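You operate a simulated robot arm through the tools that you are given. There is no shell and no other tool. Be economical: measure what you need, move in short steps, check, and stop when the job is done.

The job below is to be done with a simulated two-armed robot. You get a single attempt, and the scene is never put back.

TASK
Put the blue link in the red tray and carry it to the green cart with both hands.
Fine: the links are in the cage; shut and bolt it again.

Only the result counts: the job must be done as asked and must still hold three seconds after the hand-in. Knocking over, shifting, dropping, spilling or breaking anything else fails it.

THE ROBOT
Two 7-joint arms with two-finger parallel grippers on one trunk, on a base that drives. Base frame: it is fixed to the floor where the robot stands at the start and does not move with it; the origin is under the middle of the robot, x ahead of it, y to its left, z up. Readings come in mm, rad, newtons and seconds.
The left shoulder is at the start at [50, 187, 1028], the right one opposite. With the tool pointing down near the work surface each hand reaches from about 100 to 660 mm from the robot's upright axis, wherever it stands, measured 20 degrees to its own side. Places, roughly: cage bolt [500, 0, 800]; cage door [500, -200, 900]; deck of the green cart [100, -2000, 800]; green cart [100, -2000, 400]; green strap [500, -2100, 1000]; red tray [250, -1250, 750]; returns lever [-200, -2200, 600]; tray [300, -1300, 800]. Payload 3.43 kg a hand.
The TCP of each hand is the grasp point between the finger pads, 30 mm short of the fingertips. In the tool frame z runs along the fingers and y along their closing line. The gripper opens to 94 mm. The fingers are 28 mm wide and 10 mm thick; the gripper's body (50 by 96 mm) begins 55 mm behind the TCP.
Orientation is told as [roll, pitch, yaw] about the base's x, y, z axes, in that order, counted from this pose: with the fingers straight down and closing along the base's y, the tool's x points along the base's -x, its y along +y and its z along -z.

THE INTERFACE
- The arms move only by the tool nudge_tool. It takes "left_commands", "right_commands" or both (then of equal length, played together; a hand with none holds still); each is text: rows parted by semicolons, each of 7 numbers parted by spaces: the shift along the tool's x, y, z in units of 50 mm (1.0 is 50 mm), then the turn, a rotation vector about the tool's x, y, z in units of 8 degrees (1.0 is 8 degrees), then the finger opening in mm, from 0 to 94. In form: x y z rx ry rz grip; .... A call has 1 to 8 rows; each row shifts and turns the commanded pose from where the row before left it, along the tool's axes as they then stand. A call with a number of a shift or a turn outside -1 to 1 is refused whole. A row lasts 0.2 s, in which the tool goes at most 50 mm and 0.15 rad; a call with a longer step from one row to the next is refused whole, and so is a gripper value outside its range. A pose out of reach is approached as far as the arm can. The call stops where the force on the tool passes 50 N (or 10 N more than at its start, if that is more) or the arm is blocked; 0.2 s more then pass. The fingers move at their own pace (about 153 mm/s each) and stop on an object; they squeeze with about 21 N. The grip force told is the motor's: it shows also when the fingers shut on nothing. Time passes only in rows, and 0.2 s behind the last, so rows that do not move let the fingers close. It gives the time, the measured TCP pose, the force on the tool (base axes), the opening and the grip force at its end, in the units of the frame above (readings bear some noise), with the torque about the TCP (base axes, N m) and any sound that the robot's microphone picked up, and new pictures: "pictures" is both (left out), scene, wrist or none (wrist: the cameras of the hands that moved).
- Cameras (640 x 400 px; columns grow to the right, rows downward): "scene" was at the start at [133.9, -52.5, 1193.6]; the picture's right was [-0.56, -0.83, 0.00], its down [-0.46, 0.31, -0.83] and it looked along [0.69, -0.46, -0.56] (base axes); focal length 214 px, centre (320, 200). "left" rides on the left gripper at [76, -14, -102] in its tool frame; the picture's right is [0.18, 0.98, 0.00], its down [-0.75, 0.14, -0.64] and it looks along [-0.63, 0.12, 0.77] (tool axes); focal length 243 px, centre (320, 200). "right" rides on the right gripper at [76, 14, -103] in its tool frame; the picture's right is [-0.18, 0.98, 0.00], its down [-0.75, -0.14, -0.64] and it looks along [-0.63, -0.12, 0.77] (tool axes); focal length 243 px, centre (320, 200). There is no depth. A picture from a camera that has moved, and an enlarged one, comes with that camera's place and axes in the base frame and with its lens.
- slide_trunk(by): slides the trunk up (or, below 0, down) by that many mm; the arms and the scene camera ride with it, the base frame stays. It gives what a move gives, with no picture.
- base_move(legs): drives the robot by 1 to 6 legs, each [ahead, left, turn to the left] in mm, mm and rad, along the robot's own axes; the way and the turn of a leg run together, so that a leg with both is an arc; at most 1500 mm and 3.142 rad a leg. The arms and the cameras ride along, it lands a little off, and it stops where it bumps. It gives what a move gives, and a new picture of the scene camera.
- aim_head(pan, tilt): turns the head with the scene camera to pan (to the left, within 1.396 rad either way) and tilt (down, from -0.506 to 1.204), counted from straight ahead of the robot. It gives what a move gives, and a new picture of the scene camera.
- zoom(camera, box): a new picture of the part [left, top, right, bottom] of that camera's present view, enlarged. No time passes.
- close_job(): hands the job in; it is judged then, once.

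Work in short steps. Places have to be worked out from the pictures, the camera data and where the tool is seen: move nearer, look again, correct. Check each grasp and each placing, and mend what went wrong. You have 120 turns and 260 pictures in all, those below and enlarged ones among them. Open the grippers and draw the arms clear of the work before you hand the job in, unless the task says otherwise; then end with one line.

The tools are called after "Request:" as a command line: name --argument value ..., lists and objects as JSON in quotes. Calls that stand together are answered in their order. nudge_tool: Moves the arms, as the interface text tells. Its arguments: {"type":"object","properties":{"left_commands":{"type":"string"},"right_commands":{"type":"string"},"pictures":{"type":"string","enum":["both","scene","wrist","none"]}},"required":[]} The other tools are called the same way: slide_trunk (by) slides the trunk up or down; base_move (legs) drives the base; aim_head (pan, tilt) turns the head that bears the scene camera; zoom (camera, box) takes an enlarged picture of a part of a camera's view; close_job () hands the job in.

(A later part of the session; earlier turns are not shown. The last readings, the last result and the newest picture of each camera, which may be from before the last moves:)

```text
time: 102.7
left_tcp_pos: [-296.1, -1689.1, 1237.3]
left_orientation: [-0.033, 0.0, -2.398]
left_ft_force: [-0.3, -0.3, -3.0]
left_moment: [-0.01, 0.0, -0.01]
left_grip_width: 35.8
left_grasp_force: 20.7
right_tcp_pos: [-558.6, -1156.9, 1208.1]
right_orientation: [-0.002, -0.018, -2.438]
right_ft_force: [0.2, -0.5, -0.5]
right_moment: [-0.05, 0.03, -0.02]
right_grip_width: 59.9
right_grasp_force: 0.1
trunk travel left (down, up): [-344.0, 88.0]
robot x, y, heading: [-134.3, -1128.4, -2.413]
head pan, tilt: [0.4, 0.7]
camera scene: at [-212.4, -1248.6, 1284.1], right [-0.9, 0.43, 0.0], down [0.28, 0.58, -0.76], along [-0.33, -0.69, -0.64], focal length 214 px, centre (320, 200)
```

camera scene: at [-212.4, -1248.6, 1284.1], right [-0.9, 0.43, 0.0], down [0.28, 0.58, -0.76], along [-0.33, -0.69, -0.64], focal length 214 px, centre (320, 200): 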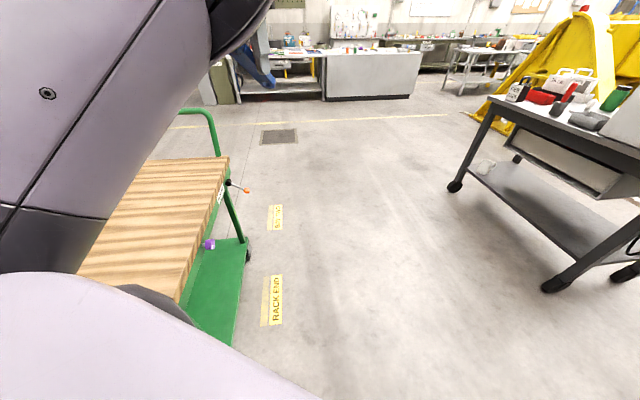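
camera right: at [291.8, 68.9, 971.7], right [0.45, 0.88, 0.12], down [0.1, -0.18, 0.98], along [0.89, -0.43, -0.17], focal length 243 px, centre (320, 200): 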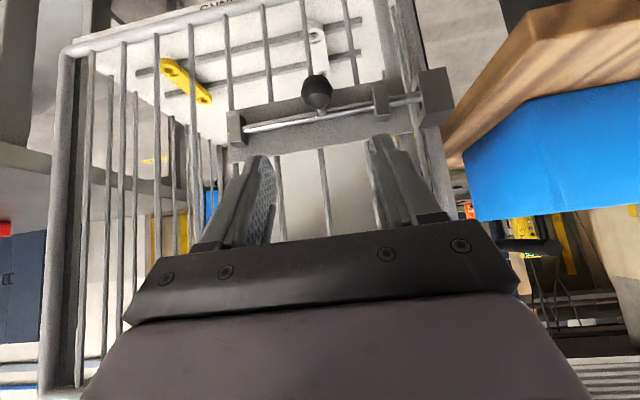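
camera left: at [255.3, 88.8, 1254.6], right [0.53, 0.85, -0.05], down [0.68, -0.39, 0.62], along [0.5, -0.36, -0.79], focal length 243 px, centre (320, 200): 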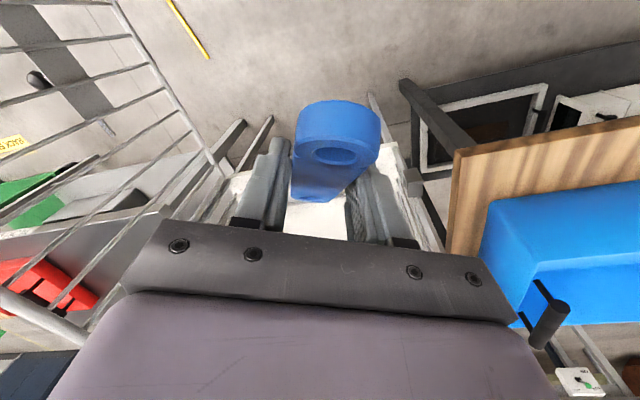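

No bump; I'm at (-134,-1128). I turn left to face the tray table.

Request:
base_move --legs '[[0, 0, 2.09]]'

Request:
aim_head --pan -0.2 --tilt 0.75

```text
time: 108.0
left_tcp_pos: [433.0, -997.3, 1237.8]
left_orientation: [-0.034, 0.0, -0.317]
left_ft_force: [0.2, 0.1, -3.6]
left_moment: [-0.01, 0.0, 0.0]
left_grip_width: 36.1
left_grasp_force: 20.6
right_tcp_pos: [99.1, -1487.3, 1205.8]
right_orientation: [-0.002, -0.015, -0.356]
right_ft_force: [-0.1, 0.8, 0.0]
right_moment: [0.01, 0.03, 0.01]
right_grip_width: 59.9
right_grasp_force: 0.1
trunk travel left (down, up): [-344.0, 88.0]
robot x, y, heading: [-132.7, -1127.5, -0.334]
head pan, tilt: [0.4, 0.7]
camera scene: at [8.7, -1146.6, 1284.1], right [0.06, -1.0, 0.0], down [-0.64, -0.04, -0.76], along [0.76, 0.05, -0.64], focal length 214 px, centre (320, 200)
```

scene: 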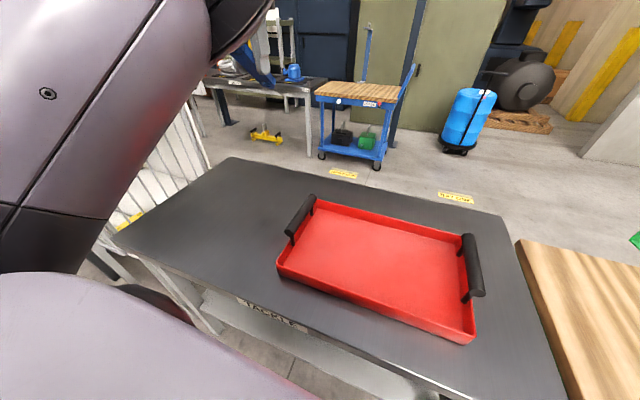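

```text
time: 109.0
left_tcp_pos: [435.4, -997.6, 1236.9]
left_orientation: [-0.034, -0.001, -0.317]
left_ft_force: [-0.2, 0.4, -3.6]
left_moment: [-0.04, 0.0, -0.02]
left_grip_width: 36.3
left_grasp_force: 20.8
right_tcp_pos: [99.3, -1487.8, 1207.5]
right_orientation: [-0.001, -0.017, -0.355]
right_ft_force: [-0.7, -0.4, 0.1]
right_moment: [-0.03, -0.01, 0.0]
right_grip_width: 60.0
right_grasp_force: 0.1
trunk travel left (down, up): [-344.0, 88.0]
robot x, y, heading: [-132.8, -1128.7, -0.341]
head pan, tilt: [-0.201, 0.75]
camera scene: at [-4.9, -1194.3, 1279.9], right [-0.51, -0.86, 0.0], down [-0.59, 0.35, -0.73], along [0.63, -0.37, -0.68], focal length 214 px, centre (320, 200)
```

scene: 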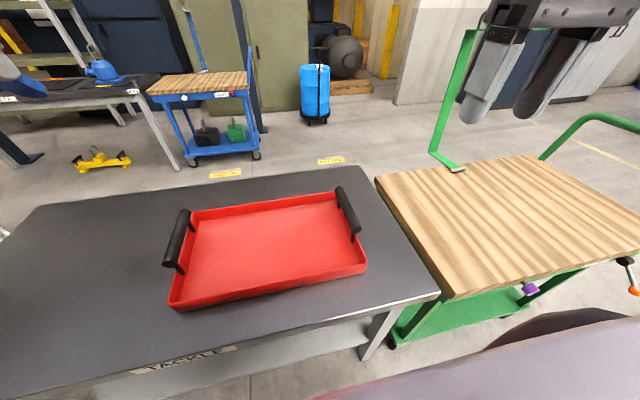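

Tray handles at about (425,-1061) and (300,-1468), z≈860; tray centre ≈(362,-1264). Before placing I look at the left arm's posture.

Request:
aim_head --pan 0.75 --tilt 0.3

```text
time: 110.3
left_tcp_pos: [434.5, -997.3, 1237.3]
left_orientation: [-0.035, 0.0, -0.317]
left_ft_force: [0.3, -0.3, -3.8]
left_moment: [-0.01, -0.02, -0.02]
left_grip_width: 36.0
left_grasp_force: 21.0
right_tcp_pos: [99.6, -1488.4, 1208.7]
right_orientation: [-0.001, -0.016, -0.356]
right_ft_force: [-0.6, -0.1, 0.2]
right_moment: [0.01, 0.05, -0.01]
right_grip_width: 60.1
right_grasp_force: 0.2
trunk travel left (down, up): [-344.0, 88.0]
robot x, y, heading: [-135.3, -1131.8, -0.334]
head pan, tilt: [0.75, 0.3]
camera scene: at [9.5, -1114.5, 1320.2], right [0.4, -0.92, 0.0], down [-0.27, -0.12, -0.96], along [0.88, 0.38, -0.3], focal length 214 px, centre (320, 200)
```

scene: 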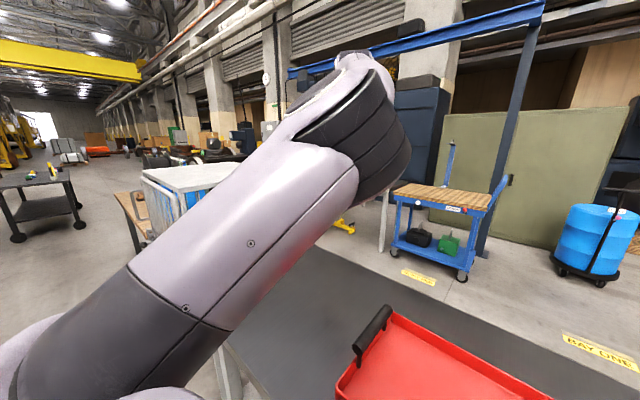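

The left arm is elbow-up straight ahead, which is fine. Rather than swinging it toward the head, I strafe the base 250 mm right so the hand is over the tray.

Request:
base_move --legs '[[0, -250, 0]]'

Request:
aim_head --pan 0.0 --tilt 0.7

```text
time: 112.3
left_tcp_pos: [347.3, -1229.1, 1235.2]
left_orientation: [-0.035, 0.001, -0.312]
left_ft_force: [0.9, -1.0, -3.6]
left_moment: [0.01, -0.04, -0.01]
left_grip_width: 36.0
left_grasp_force: 20.8
right_tcp_pos: [12.7, -1721.1, 1206.7]
right_orientation: [0.0, -0.017, -0.351]
right_ft_force: [-0.4, 0.2, -0.2]
right_moment: [-0.01, -0.01, 0.02]
right_grip_width: 60.0
right_grasp_force: 0.0
trunk travel left (down, up): [-344.0, 88.0]
robot x, y, heading: [-218.8, -1365.2, -0.339]
head pan, tilt: [0.75, 0.3]
stopped in leg 1: the robot was blocked; the commanded pose is now the measured one
camera scene: at [-77.5, -1347.8, 1320.2], right [0.41, -0.91, 0.0], down [-0.27, -0.12, -0.96], along [0.87, 0.39, -0.3], focal length 214 px, centre (320, 200)
```

scene: 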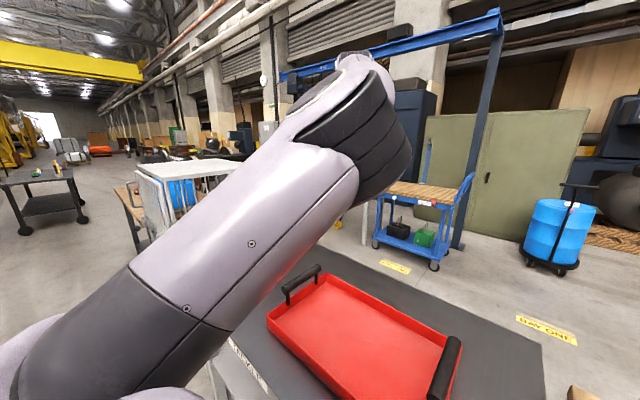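

```text
time: 113.4
left_tcp_pos: [348.3, -1229.4, 1235.5]
left_orientation: [-0.037, -0.001, -0.312]
left_ft_force: [-0.1, 0.4, -4.6]
left_moment: [0.0, -0.01, 0.02]
left_grip_width: 36.0
left_grasp_force: 20.8
right_tcp_pos: [13.2, -1721.2, 1207.0]
right_orientation: [-0.002, -0.015, -0.35]
right_ft_force: [-0.5, 0.6, 0.7]
right_moment: [-0.03, 0.0, 0.01]
right_grip_width: 60.2
right_grasp_force: 0.0
trunk travel left (down, up): [-344.0, 88.0]
robot x, y, heading: [-220.6, -1363.9, -0.332]
head pan, tilt: [0.0, 0.7]
camera scene: at [-82.6, -1413.7, 1284.2], right [-0.33, -0.95, 0.0], down [-0.61, 0.21, -0.77], along [0.72, -0.25, -0.64], focal length 214 px, centre (320, 200)
```

scene: 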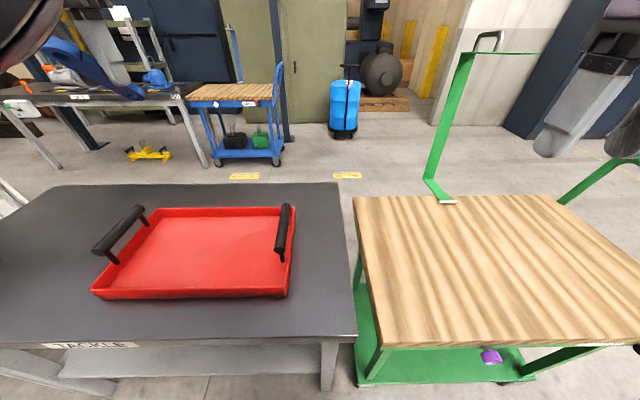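

The base stopped near the cart's corner, so I back off 30 mm to the left to be clear of it, then tilt the left hand so that the link is level.

Request:
base_move --legs '[[-10, 30, 0]]'

Request:
nudge_tool --left_commands "0 0 0.5 0 -1 0 0;0 0 0.5 0 -1 0 0;0 0 0.5 0 -1 0 0;0 0 0.5 0 -1 0 0;0 0 0.5 0 -1 0 0" --pictures "both"

```text
time: 114.2
left_tcp_pos: [347.7, -1196.2, 1235.7]
left_orientation: [-0.036, 0.001, -0.31]
left_ft_force: [-0.3, 0.5, -4.4]
left_moment: [-0.02, -0.02, 0.03]
left_grip_width: 35.9
left_grasp_force: 21.2
right_tcp_pos: [13.2, -1688.0, 1208.4]
right_orientation: [-0.005, -0.015, -0.352]
right_ft_force: [0.1, 0.5, -0.2]
right_moment: [-0.04, 0.03, -0.01]
right_grip_width: 60.0
right_grasp_force: 0.1
trunk travel left (down, up): [-344.0, 88.0]
robot x, y, heading: [-219.5, -1333.8, -0.335]
head pan, tilt: [0.0, 0.7]
camera scene: at [-82.5, -1381.4, 1284.2], right [-0.33, -0.95, 0.0], down [-0.61, 0.21, -0.77], along [0.72, -0.25, -0.64], focal length 214 px, centre (320, 200)
```

scene: 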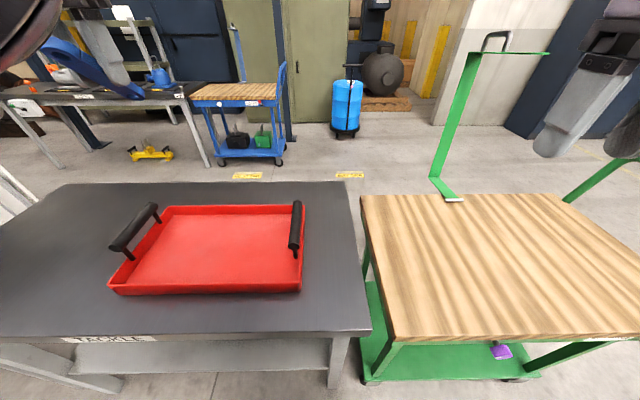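

```text
time: 114.8
left_tcp_pos: [355.9, -1166.8, 1077.9]
left_orientation: [-0.068, 0.024, -0.235]
left_ft_force: [-0.2, 0.6, -3.7]
left_moment: [0.03, -0.02, -0.01]
left_grip_width: 35.9
left_grasp_force: 20.6
left hand out of reach, approached as far as the arm can: row 1
right_tcp_pos: [12.7, -1688.9, 1207.0]
right_orientation: [-0.001, -0.016, -0.351]
right_ft_force: [0.4, 0.2, 0.1]
right_moment: [-0.03, -0.03, 0.0]
right_grip_width: 60.0
right_grasp_force: 0.1
trunk travel left (down, up): [-344.0, 88.0]
robot x, y, heading: [-221.8, -1333.9, -0.335]
head pan, tilt: [0.0, 0.7]
stopped in row 2 (left hand): the arm was blocked; the commanded pose is now the measured one
camera scene: at [-82.8, -1382.5, 1284.2], right [-0.33, -0.95, 0.0], down [-0.61, 0.21, -0.77], along [0.72, -0.25, -0.64], focal length 214 px, centre (320, 200)
camera left: at [282.6, -1156.3, 1184.2], right [0.05, 1.0, -0.06], down [0.79, 0.0, 0.61], along [0.61, -0.08, -0.79], focal length 243 px, centre (320, 200)
```

scene: 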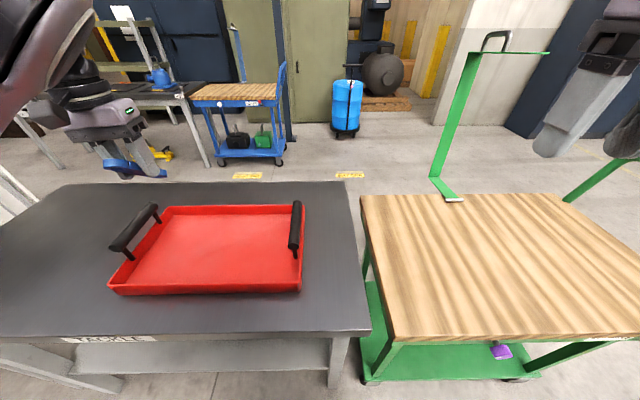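
left: 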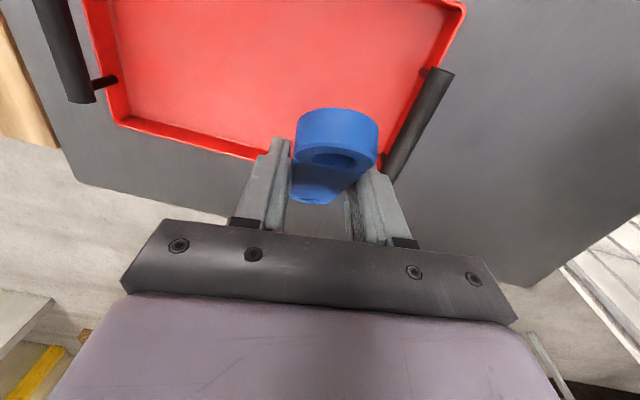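

The arm settled into another posture with the hand now at (356,-1167,1078), link held. I tilt in place.

Request:
nudge_tool --left_commands "0 0 0 0 -1 0 0;0 0 0 0 -1 0 0;0 0 0 0 -1 0 0;0 0 0 0 -1 0 0;0 0 0 0 -1 0 0" --pictures "both"

```text
time: 115.6
left_tcp_pos: [339.2, -1139.4, 986.1]
left_orientation: [-0.086, -0.12, -0.156]
left_ft_force: [-0.3, 0.1, -4.6]
left_moment: [-0.01, 0.02, -0.04]
left_grip_width: 35.8
left_grasp_force: 21.1
right_tcp_pos: [12.9, -1688.8, 1207.2]
right_orientation: [-0.001, -0.016, -0.35]
right_ft_force: [0.6, -0.4, -0.3]
right_moment: [-0.02, -0.02, -0.02]
right_grip_width: 60.0
right_grasp_force: 0.1
trunk travel left (down, up): [-344.0, 88.0]
robot x, y, heading: [-216.6, -1331.6, -0.334]
head pan, tilt: [0.0, 0.7]
stopped in row 3 (left hand): the arm was blocked; the commanded pose is now the measured one
camera scene: at [-82.6, -1382.0, 1284.2], right [-0.33, -0.95, 0.0], down [-0.61, 0.21, -0.76], along [0.72, -0.25, -0.64], focal length 214 px, centre (320, 200)
camera left: at [250.8, -1131.9, 1080.9], right [-0.02, 0.99, -0.11], down [0.7, 0.09, 0.71], along [0.72, -0.06, -0.69], focal length 243 px, centre (320, 200)
```

scene: 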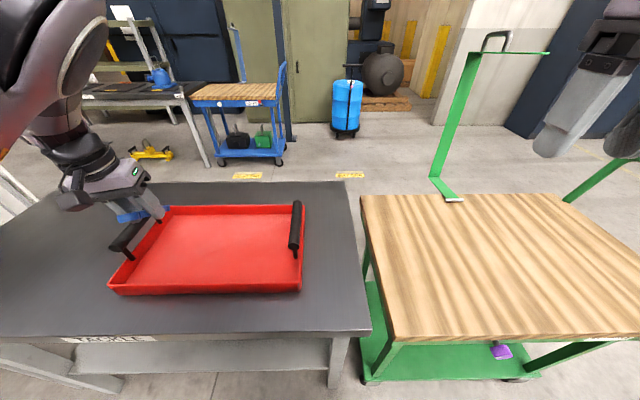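
left: 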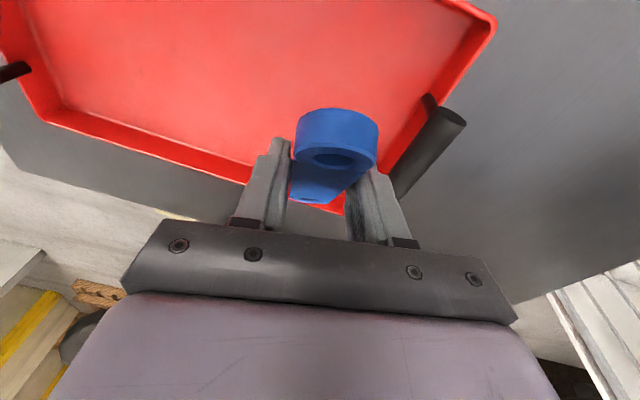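

The hand is sinking while the arm shifts branch; I hold and command a small upward and rightward motion to see whether it now tracks.

Request:
nudge_tool --left_commands "0 0 -0.4 0 0 0 0;0 0 -0.4 0 0 0 0" --pictures "scene"

```text
time: 116.2
left_tcp_pos: [334.1, -1121.9, 1019.7]
left_orientation: [-0.125, -0.109, -0.103]
left_ft_force: [0.2, 0.7, -3.0]
left_moment: [0.0, 0.0, 0.01]
left_grip_width: 36.1
left_grasp_force: 21.0
right_tcp_pos: [13.8, -1688.9, 1206.8]
right_orientation: [-0.001, -0.016, -0.35]
right_ft_force: [-0.6, 0.0, -0.3]
right_moment: [0.0, 0.0, 0.0]
right_grip_width: 59.9
right_grasp_force: 0.2
trunk travel left (down, up): [-344.0, 88.0]
robot x, y, heading: [-220.1, -1330.3, -0.341]
head pan, tilt: [0.0, 0.7]
camera scene: at [-82.6, -1382.4, 1284.1], right [-0.33, -0.95, 0.0], down [-0.61, 0.21, -0.76], along [0.72, -0.25, -0.64], focal length 214 px, centre (320, 200)
```

scene: 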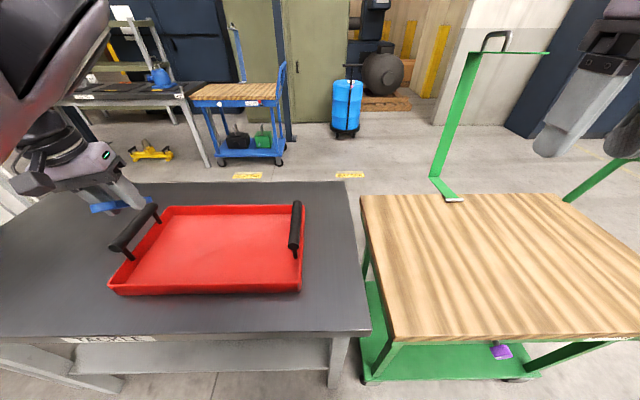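

It tracks again here. Rather than moving the arm across, I turn the base 0.2 rad right, which carries the hand over the tray.

Request:
base_move --legs '[[0, 20, -0.2]]'

Request:
nudge_tool --left_commands "0 0 -0.2 0 -0.7 0 0;0 0 0 0 -0.7 0 0" --pictures "both"

```text
time: 117.3
left_tcp_pos: [373.9, -1219.7, 1020.4]
left_orientation: [-0.122, -0.111, -0.307]
left_ft_force: [0.2, -0.1, -3.4]
left_moment: [0.02, 0.04, -0.01]
left_grip_width: 36.1
left_grasp_force: 21.0
right_tcp_pos: [-54.6, -1710.6, 1208.0]
right_orientation: [-0.002, -0.016, -0.554]
right_ft_force: [0.1, 0.5, 0.2]
right_moment: [0.01, 0.0, 0.02]
right_grip_width: 60.3
right_grasp_force: 0.1
trunk travel left (down, up): [-344.0, 88.0]
robot x, y, heading: [-212.3, -1316.1, -0.532]
head pan, tilt: [0.0, 0.7]
camera scene: at [-86.3, -1390.7, 1284.1], right [-0.51, -0.86, 0.0], down [-0.55, 0.33, -0.76], along [0.66, -0.39, -0.64], focal length 214 px, centre (320, 200)
```

scene: 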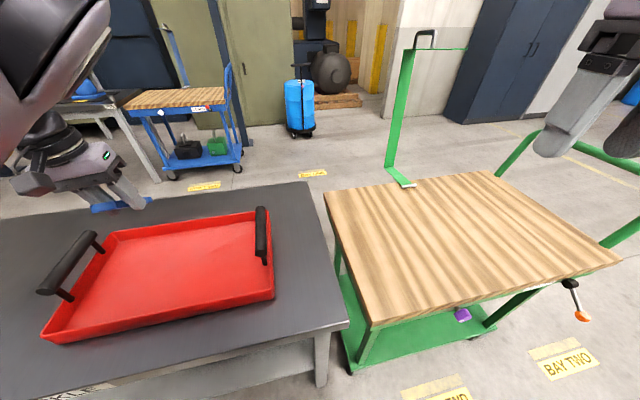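

```text
time: 118.1
left_tcp_pos: [371.5, -1193.5, 1005.1]
left_orientation: [-0.151, -0.246, -0.219]
left_ft_force: [0.4, -0.4, -3.9]
left_moment: [-0.02, 0.02, 0.0]
left_grip_width: 36.1
left_grasp_force: 21.1
right_tcp_pos: [-54.4, -1709.9, 1207.0]
right_orientation: [0.0, -0.015, -0.552]
right_ft_force: [0.6, -0.5, -0.7]
right_moment: [0.03, 0.0, 0.03]
right_grip_width: 60.2
right_grasp_force: 0.0
trunk travel left (down, up): [-344.0, 88.0]
robot x, y, heading: [-209.5, -1315.4, -0.538]
head pan, tilt: [0.0, 0.7]
stopped in row 2 (left hand): the arm was blocked; the commanded pose is now the measured one
camera scene: at [-86.2, -1390.5, 1284.1], right [-0.51, -0.86, 0.0], down [-0.55, 0.33, -0.76], along [0.66, -0.39, -0.64], focal length 214 px, centre (320, 200)
camera left: at [274.1, -1171.2, 1087.9], right [0.07, 0.98, -0.19], down [0.62, 0.11, 0.78], along [0.78, -0.17, -0.6], focal length 243 px, centre (320, 200)
```

scene: 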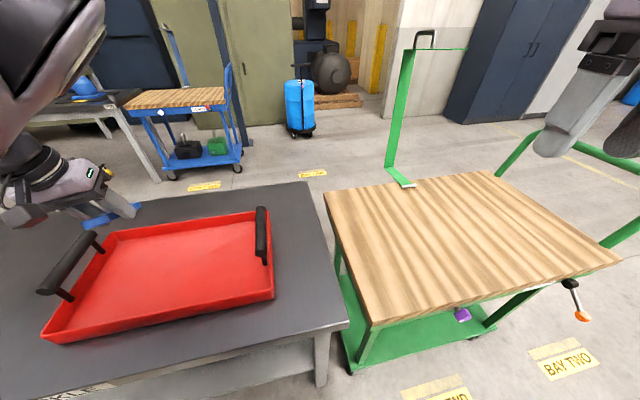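
left: 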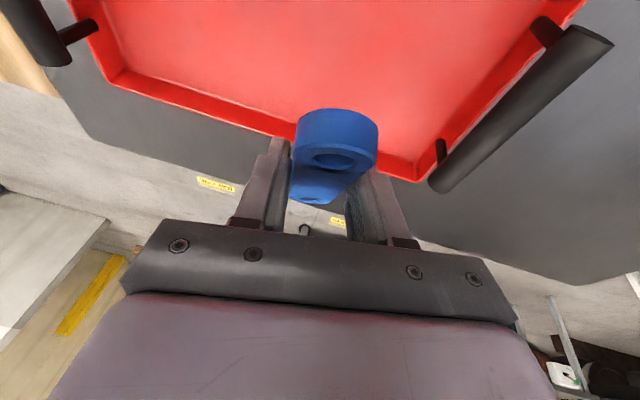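

The hand is over the left-rear half of the tray, well inside its walls. I lower in small steps with a slight shift to the right.

Request:
nudge_tool --left_commands "0.2 -0.1 0.75 0 0 0 0;0.2 -0.1 0.75 0 0 0 0" --pictures "both"

```text
time: 118.7
left_tcp_pos: [366.2, -1207.6, 930.7]
left_orientation: [-0.168, -0.249, -0.189]
left_ft_force: [-0.3, 0.0, -3.5]
left_moment: [0.01, 0.06, -0.01]
left_grip_width: 36.2
left_grasp_force: 21.2
right_tcp_pos: [-53.6, -1710.7, 1207.1]
right_orientation: [-0.001, -0.016, -0.554]
right_ft_force: [0.4, 0.3, 1.1]
right_moment: [0.0, 0.01, -0.02]
right_grip_width: 59.9
right_grasp_force: 0.0
trunk travel left (down, up): [-344.0, 88.0]
robot x, y, heading: [-210.0, -1314.8, -0.535]
head pan, tilt: [0.0, 0.7]
camera scene: at [-86.1, -1390.8, 1284.1], right [-0.51, -0.86, 0.0], down [-0.55, 0.33, -0.76], along [0.66, -0.39, -0.64], focal length 214 px, centre (320, 200)
camera left: at [268.6, -1185.5, 1013.2], right [0.05, 0.98, -0.2], down [0.62, 0.13, 0.78], along [0.79, -0.16, -0.6], focal length 243 px, centre (320, 200)
```

scene: 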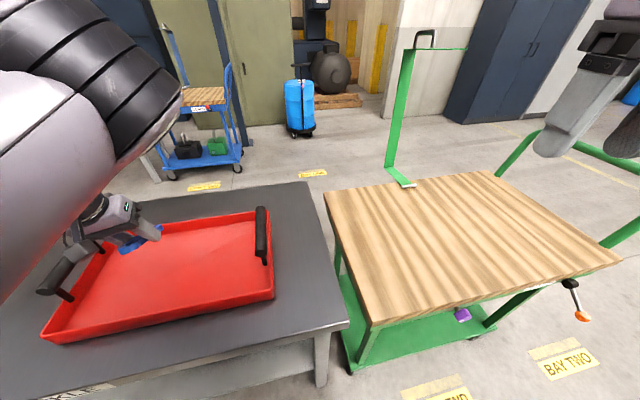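
left: 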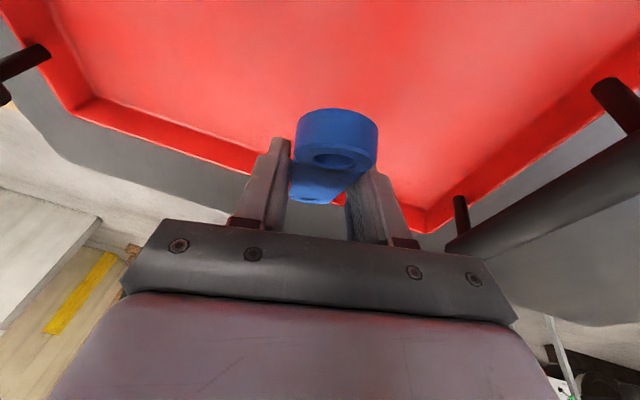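

Tracking well. I continue down 50 mm, then in small steps watching for contact.

Request:
nudge_tool --left_commands "0.12 -0.05 0.5 0 0 0 0;0.12 -0.05 0.5 0 0 0 0" --pictures "both"

```text
time: 119.3
left_tcp_pos: [364.2, -1220.8, 881.8]
left_orientation: [-0.157, -0.25, -0.198]
left_ft_force: [-1.2, 0.7, -3.9]
left_moment: [0.03, 0.01, 0.02]
left_grip_width: 36.0
left_grasp_force: 20.9
right_tcp_pos: [-53.7, -1710.9, 1206.6]
right_orientation: [-0.002, -0.017, -0.552]
right_ft_force: [-0.2, 0.6, 0.1]
right_moment: [-0.01, -0.03, 0.01]
right_grip_width: 59.8
right_grasp_force: 0.1
trunk travel left (down, up): [-344.0, 88.0]
robot x, y, heading: [-213.3, -1315.4, -0.535]
head pan, tilt: [0.0, 0.7]
camera scene: at [-86.0, -1390.7, 1284.1], right [-0.51, -0.86, 0.0], down [-0.55, 0.33, -0.76], along [0.66, -0.39, -0.64], focal length 214 px, centre (320, 200)
camera left: at [267.0, -1200.0, 963.6], right [0.06, 0.98, -0.2], down [0.62, 0.12, 0.78], along [0.79, -0.16, -0.6], focal length 243 px, centre (320, 200)
```

scene: 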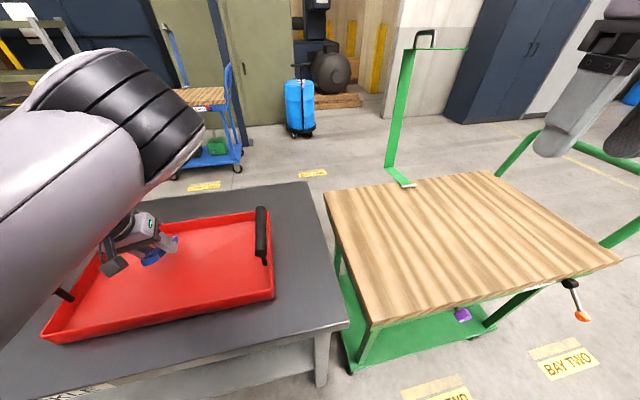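
left: 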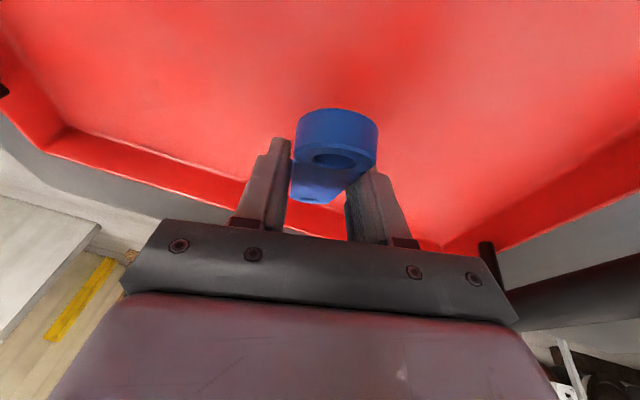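

Clear of the handle by over 100 mm. I go further down with contact detection.

Request:
nudge_tool --left_commands "0.12 -0.03 0.45 0 0 0 0;0.06 0 0.25 0 0 0 0;0.06 0 0.25 0 0 0 0" --pictures "both"

```text
time: 120.3
left_tcp_pos: [366.3, -1227.9, 843.9]
left_orientation: [-0.146, -0.27, -0.202]
left_ft_force: [-9.1, -2.5, 26.7]
left_moment: [0.67, 0.25, 0.19]
left_grip_width: 36.0
left_grasp_force: 21.0
right_tcp_pos: [-57.5, -1711.0, 1206.1]
right_orientation: [0.001, -0.017, -0.555]
right_ft_force: [-0.8, -0.6, 0.2]
right_moment: [-0.01, -0.02, 0.01]
right_grip_width: 60.2
right_grasp_force: 0.0
trunk travel left (down, up): [-344.0, 88.0]
robot x, y, heading: [-208.5, -1315.6, -0.532]
head pan, tilt: [0.0, 0.7]
stopped in row 3 (left hand): the force on the tool passed its limit (the readings are from after the stop); the commanded pose is now the measured one
camera scene: at [-90.0, -1391.8, 1284.6], right [-0.51, -0.86, 0.0], down [-0.55, 0.33, -0.77], along [0.66, -0.39, -0.64], focal length 214 px, centre (320, 200)
camera left: at [266.6, -1207.4, 923.8], right [0.06, 0.98, -0.19], down [0.6, 0.11, 0.79], along [0.8, -0.16, -0.58], focal length 243 px, centre (320, 200)
```

scene: 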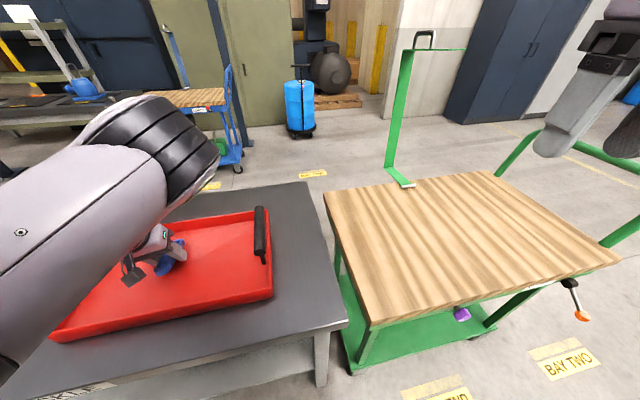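
left: 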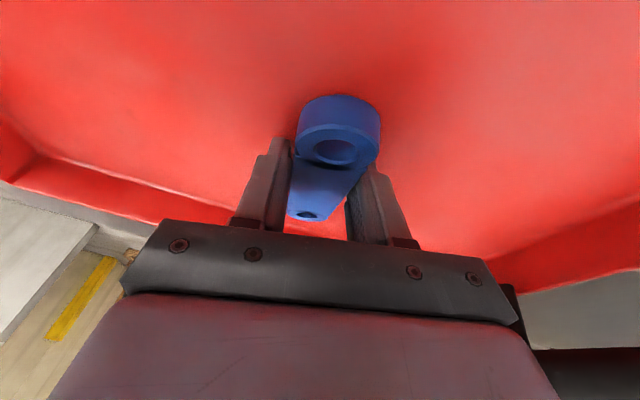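

The link's near end touches the tray bottom. I ease up 3 mm and open the fingers.

Request:
nudge_tool --left_commands "0 0 -0.06 0 0 0 0;0 0 0 0 0 0 60;0 0 0 0 0 0 60" --pictures "wrist"

```text
time: 121.1
left_tcp_pos: [366.8, -1227.4, 845.9]
left_orientation: [-0.152, -0.271, -0.195]
left_ft_force: [0.6, -10.5, 15.9]
left_moment: [0.11, -0.05, -0.02]
left_grip_width: 52.9
left_grasp_force: 0.0
right_tcp_pos: [-55.7, -1712.1, 1207.1]
right_orientation: [-0.002, -0.016, -0.554]
right_ft_force: [0.3, -0.4, -0.8]
right_moment: [-0.03, -0.01, 0.01]
right_grip_width: 60.0
right_grasp_force: 0.0
trunk travel left (down, up): [-344.0, 88.0]
robot x, y, heading: [-212.7, -1312.5, -0.536]
head pan, tilt: [0.0, 0.7]
camera left: at [267.8, -1206.0, 925.4], right [0.05, 0.98, -0.19], down [0.6, 0.12, 0.79], along [0.8, -0.16, -0.58], focal length 243 px, centre (320, 200)
```

left: 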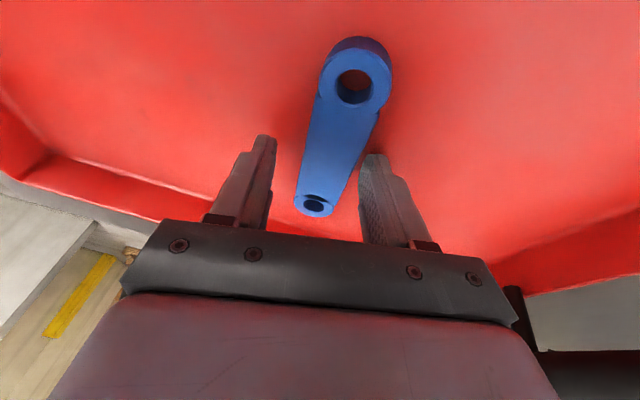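

The link lies in the tray. I lift the hand straight up.

Request:
nudge_tool --left_commands "-0.05 -0.02 -0.2 0 0 0 60;-0.2 -0.1 -0.75 0 0 0 60;-0.2 -0.1 -0.75 0 0 0 60;-0.2 -0.1 -0.75 0 0 0 60" --pictures "both"

```text
time: 122.1
left_tcp_pos: [363.6, -1208.9, 956.5]
left_orientation: [-0.162, -0.233, -0.158]
left_ft_force: [-0.7, -0.2, 0.4]
left_moment: [-0.03, 0.0, 0.01]
left_grip_width: 59.9
left_grasp_force: 0.1
right_tcp_pos: [-54.7, -1710.4, 1206.6]
right_orientation: [-0.002, -0.016, -0.554]
right_ft_force: [0.3, 0.0, -0.1]
right_moment: [-0.02, -0.03, 0.0]
right_grip_width: 60.0
right_grasp_force: 0.1
trunk travel left (down, up): [-344.0, 88.0]
robot x, y, heading: [-210.4, -1311.5, -0.533]
head pan, tilt: [0.0, 0.7]
camera scene: at [-87.2, -1390.5, 1284.2], right [-0.51, -0.86, 0.0], down [-0.55, 0.33, -0.77], along [0.66, -0.39, -0.64], focal length 214 px, centre (320, 200)
camera left: at [266.9, -1190.8, 1041.1], right [0.01, 0.98, -0.19], down [0.62, 0.15, 0.77], along [0.78, -0.13, -0.61], focal length 243 px, centre (320, 200)
```

scene: 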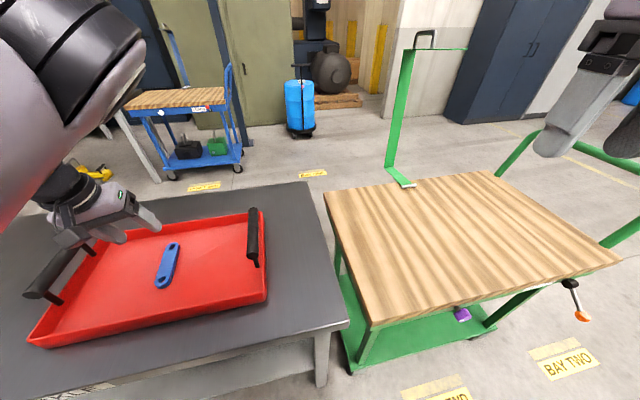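
left: 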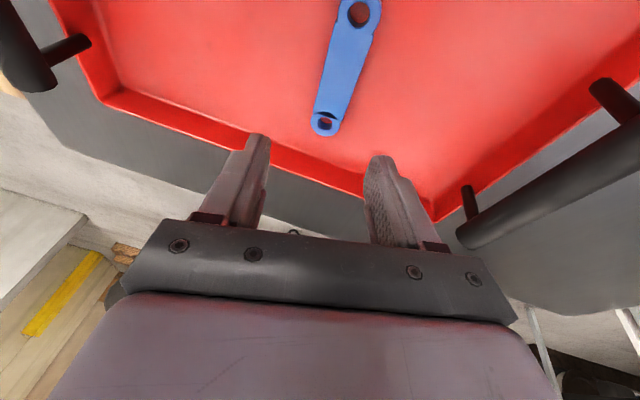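

The link lies flat in the tray. I raise the left hand a little and shift the base left so the left hand comes over the left tray handle and the right arm can reach the right one.

Request:
nudge_tool --left_commands "-0.2 -0.1 -0.75 0 0 0 60;-0.2 -0.1 -0.75 0 0 0 60" --pictures "none"

Request:
base_move --legs '[[-68, 221, -0.095]]'

Request:
zoom --camera "left" --box '[0, 0, 640, 400]'

```text
time: 122.9
left_tcp_pos: [359.8, -1200.8, 1007.8]
left_orientation: [-0.166, -0.166, -0.139]
left_ft_force: [-0.3, -0.9, -0.2]
left_moment: [0.03, -0.02, 0.03]
left_grip_width: 60.0
left_grasp_force: 0.0
right_tcp_pos: [-55.5, -1710.8, 1206.2]
right_orientation: [-0.001, -0.016, -0.552]
right_ft_force: [0.1, -1.0, -0.2]
right_moment: [0.02, 0.02, -0.02]
right_grip_width: 60.0
right_grasp_force: 0.0
trunk travel left (down, up): [-344.0, 88.0]
robot x, y, heading: [-213.9, -1312.9, -0.54]
head pan, tilt: [0.0, 0.7]
stopped in row 2 (left hand): the arm was blocked; the commanded pose is now the measured one
```

```text
time: 124.7
left_tcp_pos: [433.5, -1033.7, 1008.3]
left_orientation: [-0.167, -0.164, -0.235]
left_ft_force: [0.5, 0.3, -0.1]
left_moment: [-0.04, -0.02, 0.02]
left_grip_width: 60.1
left_grasp_force: 0.0
right_tcp_pos: [-28.7, -1502.1, 1207.1]
right_orientation: [-0.003, -0.017, -0.649]
right_ft_force: [0.4, -0.5, -0.1]
right_moment: [-0.01, -0.02, -0.04]
right_grip_width: 59.8
right_grasp_force: 0.0
trunk travel left (down, up): [-344.0, 88.0]
robot x, y, heading: [-141.9, -1092.0, -0.629]
head pan, tilt: [0.0, 0.7]
camera scene: at [-29.4, -1180.1, 1284.2], right [-0.59, -0.81, 0.0], down [-0.52, 0.38, -0.77], along [0.62, -0.45, -0.64], focal length 214 px, centre (320, 200)
```

scene: 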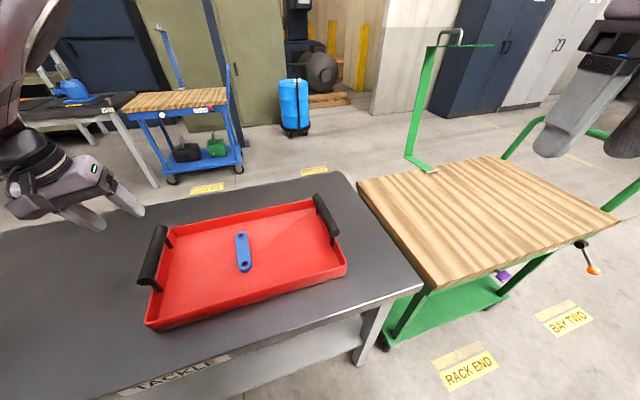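

```text
1.00 times, centred on (320, 200) of left
camera zoom: at [343.1, -1009.1, 1099.4], right [0.08, 0.98, -0.19], down [0.68, 0.09, 0.73], along [0.73, -0.19, -0.66], focal length 243 px, centre (320, 200)
```

zoom: 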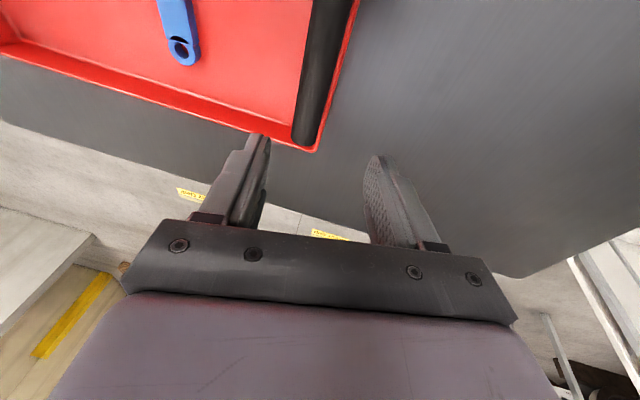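

Left handle mid ≈(425,-1064,875). I shift the base (11 ahead, 29 right) so the left hand is right above it, then lower partway.

Request:
base_move --legs '[[11, -29, 0]]'

Request:
nudge_tool --left_commands "0.1 0.1 0.55 0 0 0 80;0.1 0.1 0.55 0 0 0 80" --pictures "wrist"

```text
time: 125.5
left_tcp_pos: [423.6, -1063.6, 1008.4]
left_orientation: [-0.166, -0.166, -0.234]
left_ft_force: [-0.3, -0.7, -0.2]
left_moment: [0.02, 0.01, 0.01]
left_grip_width: 59.9
left_grasp_force: 0.1
right_tcp_pos: [-36.2, -1533.4, 1206.0]
right_orientation: [0.0, -0.017, -0.648]
right_ft_force: [-0.2, -0.7, 0.3]
right_moment: [0.0, 0.0, 0.0]
right_grip_width: 60.1
right_grasp_force: 0.1
trunk travel left (down, up): [-344.0, 88.0]
robot x, y, heading: [-153.8, -1124.5, -0.629]
head pan, tilt: [0.0, 0.7]
camera scene: at [-38.0, -1211.4, 1284.1], right [-0.59, -0.81, 0.0], down [-0.52, 0.38, -0.76], along [0.62, -0.45, -0.64], focal length 214 px, centre (320, 200)
```

scene: 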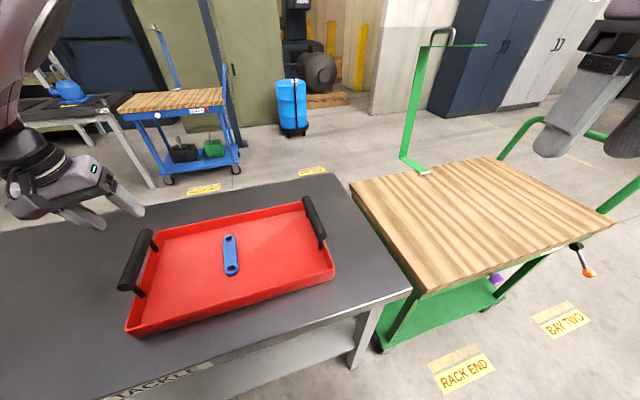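

```text
time: 126.1
left_tcp_pos: [424.8, -1059.3, 951.3]
left_orientation: [-0.174, -0.165, -0.224]
left_ft_force: [0.4, 0.0, 0.2]
left_moment: [-0.03, -0.02, 0.01]
left_grip_width: 80.1
left_grasp_force: 0.0
right_tcp_pos: [-35.3, -1531.7, 1206.5]
right_orientation: [-0.002, -0.016, -0.648]
right_ft_force: [0.1, -0.3, 0.3]
right_moment: [-0.01, 0.03, -0.03]
right_grip_width: 60.3
right_grasp_force: 0.1
trunk travel left (down, up): [-344.0, 88.0]
robot x, y, heading: [-153.7, -1126.5, -0.626]
head pan, tilt: [0.0, 0.7]
camera left: at [335.4, -1035.7, 1042.6], right [0.06, 0.98, -0.2], down [0.68, 0.1, 0.72], along [0.73, -0.18, -0.66], focal length 243 px, centre (320, 200)
```

left: 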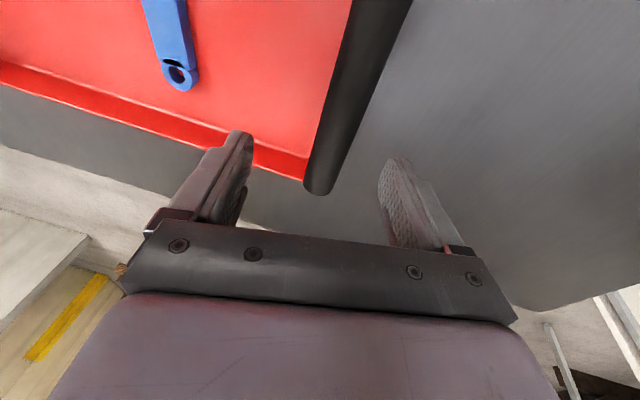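

The handle lies centred between the open fingers along its direction. I lower to z≈872.

Request:
nudge_tool --left_commands "0.12 0.1 0.72 0 0 0 80;0.12 0.1 0.72 0 0 0 80" --pictures "both"

```text
time: 126.7
left_tcp_pos: [425.7, -1059.8, 878.6]
left_orientation: [-0.171, -0.166, -0.224]
left_ft_force: [0.5, -0.3, -0.6]
left_moment: [0.01, 0.01, 0.0]
left_grip_width: 79.9
left_grasp_force: 0.1
right_tcp_pos: [-35.6, -1532.1, 1206.5]
right_orientation: [-0.001, -0.015, -0.649]
right_ft_force: [0.1, -0.2, 0.4]
right_moment: [-0.01, -0.01, 0.02]
right_grip_width: 60.0
right_grasp_force: 0.0
trunk travel left (down, up): [-344.0, 88.0]
robot x, y, heading: [-154.5, -1123.3, -0.627]
head pan, tilt: [0.0, 0.7]
camera scene: at [-37.5, -1210.5, 1284.2], right [-0.59, -0.81, 0.0], down [-0.52, 0.38, -0.76], along [0.62, -0.45, -0.64], focal length 214 px, centre (320, 200)
camera left: at [335.3, -1036.6, 969.3], right [0.07, 0.98, -0.19], down [0.68, 0.1, 0.73], along [0.73, -0.18, -0.66], focal length 243 px, centre (320, 200)
```

scene: 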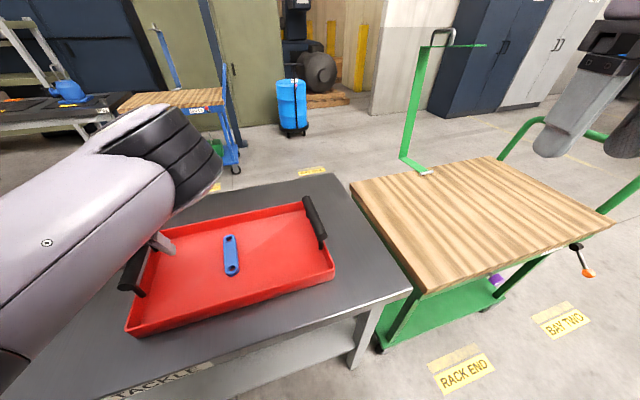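
left: 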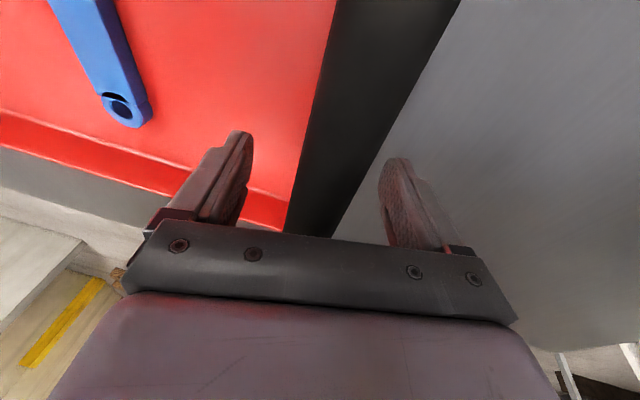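

Left fingers straddle the left handle. Now the right hand: I turn its yaw to -0.31 and bring it above the right handle near (290,-1432).

Request:
nudge_tool --right_commands "0 0 0 0 0 -0.8 80;0 0 0 0 0 -0.8 80;0 0 0 0 0 -0.8 80" --pictures "none"

Request:
nudge_tool --right_commands "-0.7 0.49 0.4 0 0 0 80;-0.7 0.49 0.4 0 0 0 80;-0.7 0.49 0.4 0 0 0 80;-0.7 0.49 0.4 0 0 0 80;-0.7 0.49 0.4 0 0 0 80;-0.7 0.49 0.4 0 0 0 80;-0.7 0.49 0.4 0 0 0 80" --pictures "both"

```text
time: 127.5
left_tcp_pos: [423.9, -1058.4, 879.0]
left_orientation: [-0.167, -0.165, -0.224]
left_ft_force: [0.2, 0.9, 0.1]
left_moment: [-0.01, -0.02, 0.01]
left_grip_width: 79.9
left_grasp_force: 0.1
right_tcp_pos: [-36.2, -1532.2, 1207.1]
right_orientation: [-0.006, -0.013, -0.31]
right_ft_force: [-0.4, 0.2, 0.7]
right_moment: [-0.01, 0.0, 0.01]
right_grip_width: 80.1
right_grasp_force: 0.1
trunk travel left (down, up): [-344.0, 88.0]
robot x, y, heading: [-158.5, -1121.3, -0.632]
head pan, tilt: [0.0, 0.7]
```

```text
time: 129.1
left_tcp_pos: [424.6, -1060.3, 877.8]
left_orientation: [-0.169, -0.164, -0.224]
left_ft_force: [0.0, -0.3, 0.7]
left_moment: [0.02, 0.04, 0.02]
left_grip_width: 80.0
left_grasp_force: 0.0
right_tcp_pos: [251.8, -1444.4, 1069.5]
right_orientation: [-0.006, -0.014, -0.312]
right_ft_force: [0.4, 0.2, -0.3]
right_moment: [-0.03, -0.02, -0.01]
right_grip_width: 80.0
right_grasp_force: 0.1
trunk travel left (down, up): [-344.0, 88.0]
robot x, y, heading: [-157.4, -1123.0, -0.624]
head pan, tilt: [0.0, 0.7]
camera scene: at [-37.2, -1210.0, 1284.1], right [-0.59, -0.81, 0.0], down [-0.52, 0.38, -0.76], along [0.62, -0.45, -0.64], focal length 214 px, centre (320, 200)
camera right: at [181.6, -1408.0, 1170.9], right [0.48, 0.88, 0.0], down [0.67, -0.36, 0.65], along [0.57, -0.31, -0.76], focal length 243 px, centre (320, 200)
```

scene: 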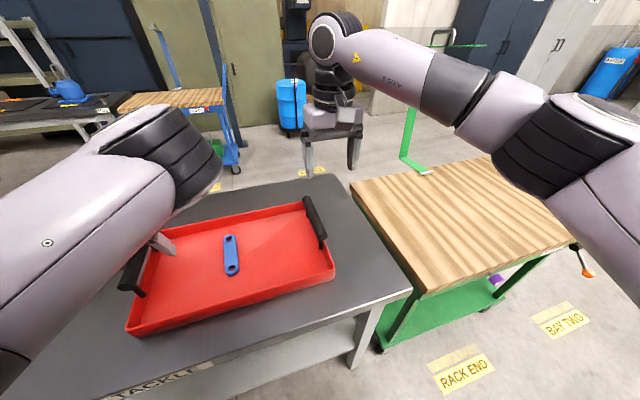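
right: 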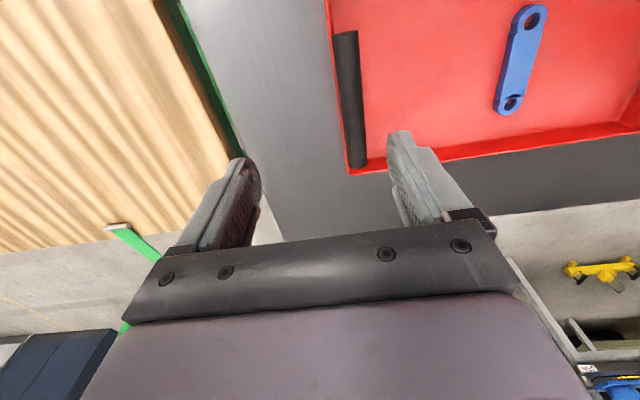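

Right handle mid ≈(297,-1425). I correct the right hand's position and lower to about z=930.

Request:
nudge_tool --right_commands "-0.37 0.32 0.4 0 0 0 80;-0.37 0.32 0.4 0 0 0 80;0 0 0.9 0 0 0 80;0 0 0.9 0 0 0 80" --pictures "both"

```text
time: 130.1
left_tcp_pos: [424.4, -1059.9, 878.5]
left_orientation: [-0.17, -0.166, -0.223]
left_ft_force: [-0.8, 0.1, -0.5]
left_moment: [0.02, 0.02, 0.01]
left_grip_width: 80.1
left_grasp_force: 0.0
right_tcp_pos: [299.2, -1428.6, 941.0]
right_orientation: [-0.008, -0.015, -0.313]
right_ft_force: [-0.5, 0.0, -0.1]
right_moment: [0.03, 0.0, 0.0]
right_grip_width: 80.0
right_grasp_force: 0.0
trunk travel left (down, up): [-344.0, 88.0]
robot x, y, heading: [-158.6, -1125.3, -0.626]
head pan, tilt: [0.0, 0.7]
camera scene: at [-37.5, -1210.5, 1284.2], right [-0.59, -0.81, 0.0], down [-0.52, 0.38, -0.76], along [0.62, -0.45, -0.64], focal length 214 px, centre (320, 200)
camera right: at [228.8, -1391.0, 1041.8], right [0.48, 0.88, 0.0], down [0.67, -0.36, 0.65], along [0.57, -0.31, -0.76], focal length 243 px, centre (320, 200)
```

scene: 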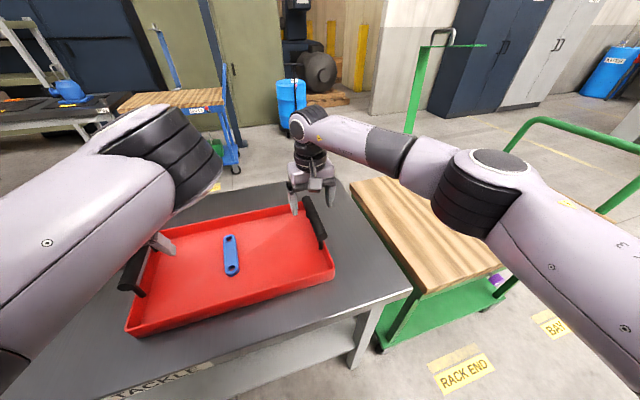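
right: 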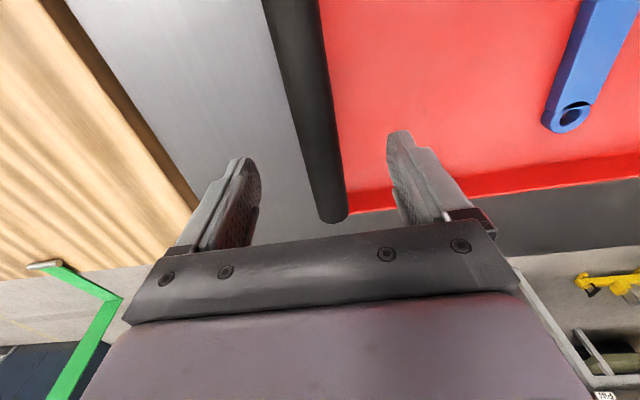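

Well aligned. I lower the right hand to z≈879, then close both hands on the handles.

Request:
nudge_tool --right_commands "0 -0.03 0.62 0 0 0 80;0 -0.03 0.62 0 0 0 80" --pictures "wrist"

```text
time: 130.7
left_tcp_pos: [424.8, -1059.4, 877.9]
left_orientation: [-0.168, -0.165, -0.223]
left_ft_force: [0.1, 0.9, 0.0]
left_moment: [0.0, 0.01, -0.01]
left_grip_width: 79.9
left_grasp_force: 0.1
right_tcp_pos: [298.1, -1430.6, 878.4]
right_orientation: [-0.005, -0.015, -0.314]
right_ft_force: [0.4, 0.3, 0.1]
right_moment: [-0.02, 0.0, -0.04]
right_grip_width: 79.9
right_grasp_force: 0.1
trunk travel left (down, up): [-344.0, 88.0]
robot x, y, heading: [-157.0, -1122.3, -0.629]
head pan, tilt: [0.0, 0.7]
camera right: at [228.4, -1394.9, 979.0], right [0.48, 0.88, 0.0], down [0.67, -0.36, 0.65], along [0.57, -0.31, -0.76], focal length 243 px, centre (320, 200)
```

right: 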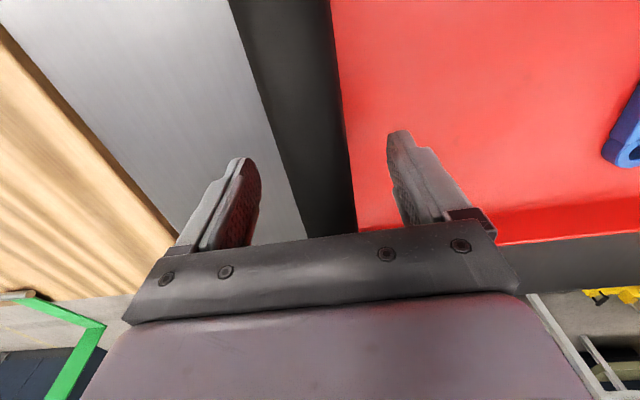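

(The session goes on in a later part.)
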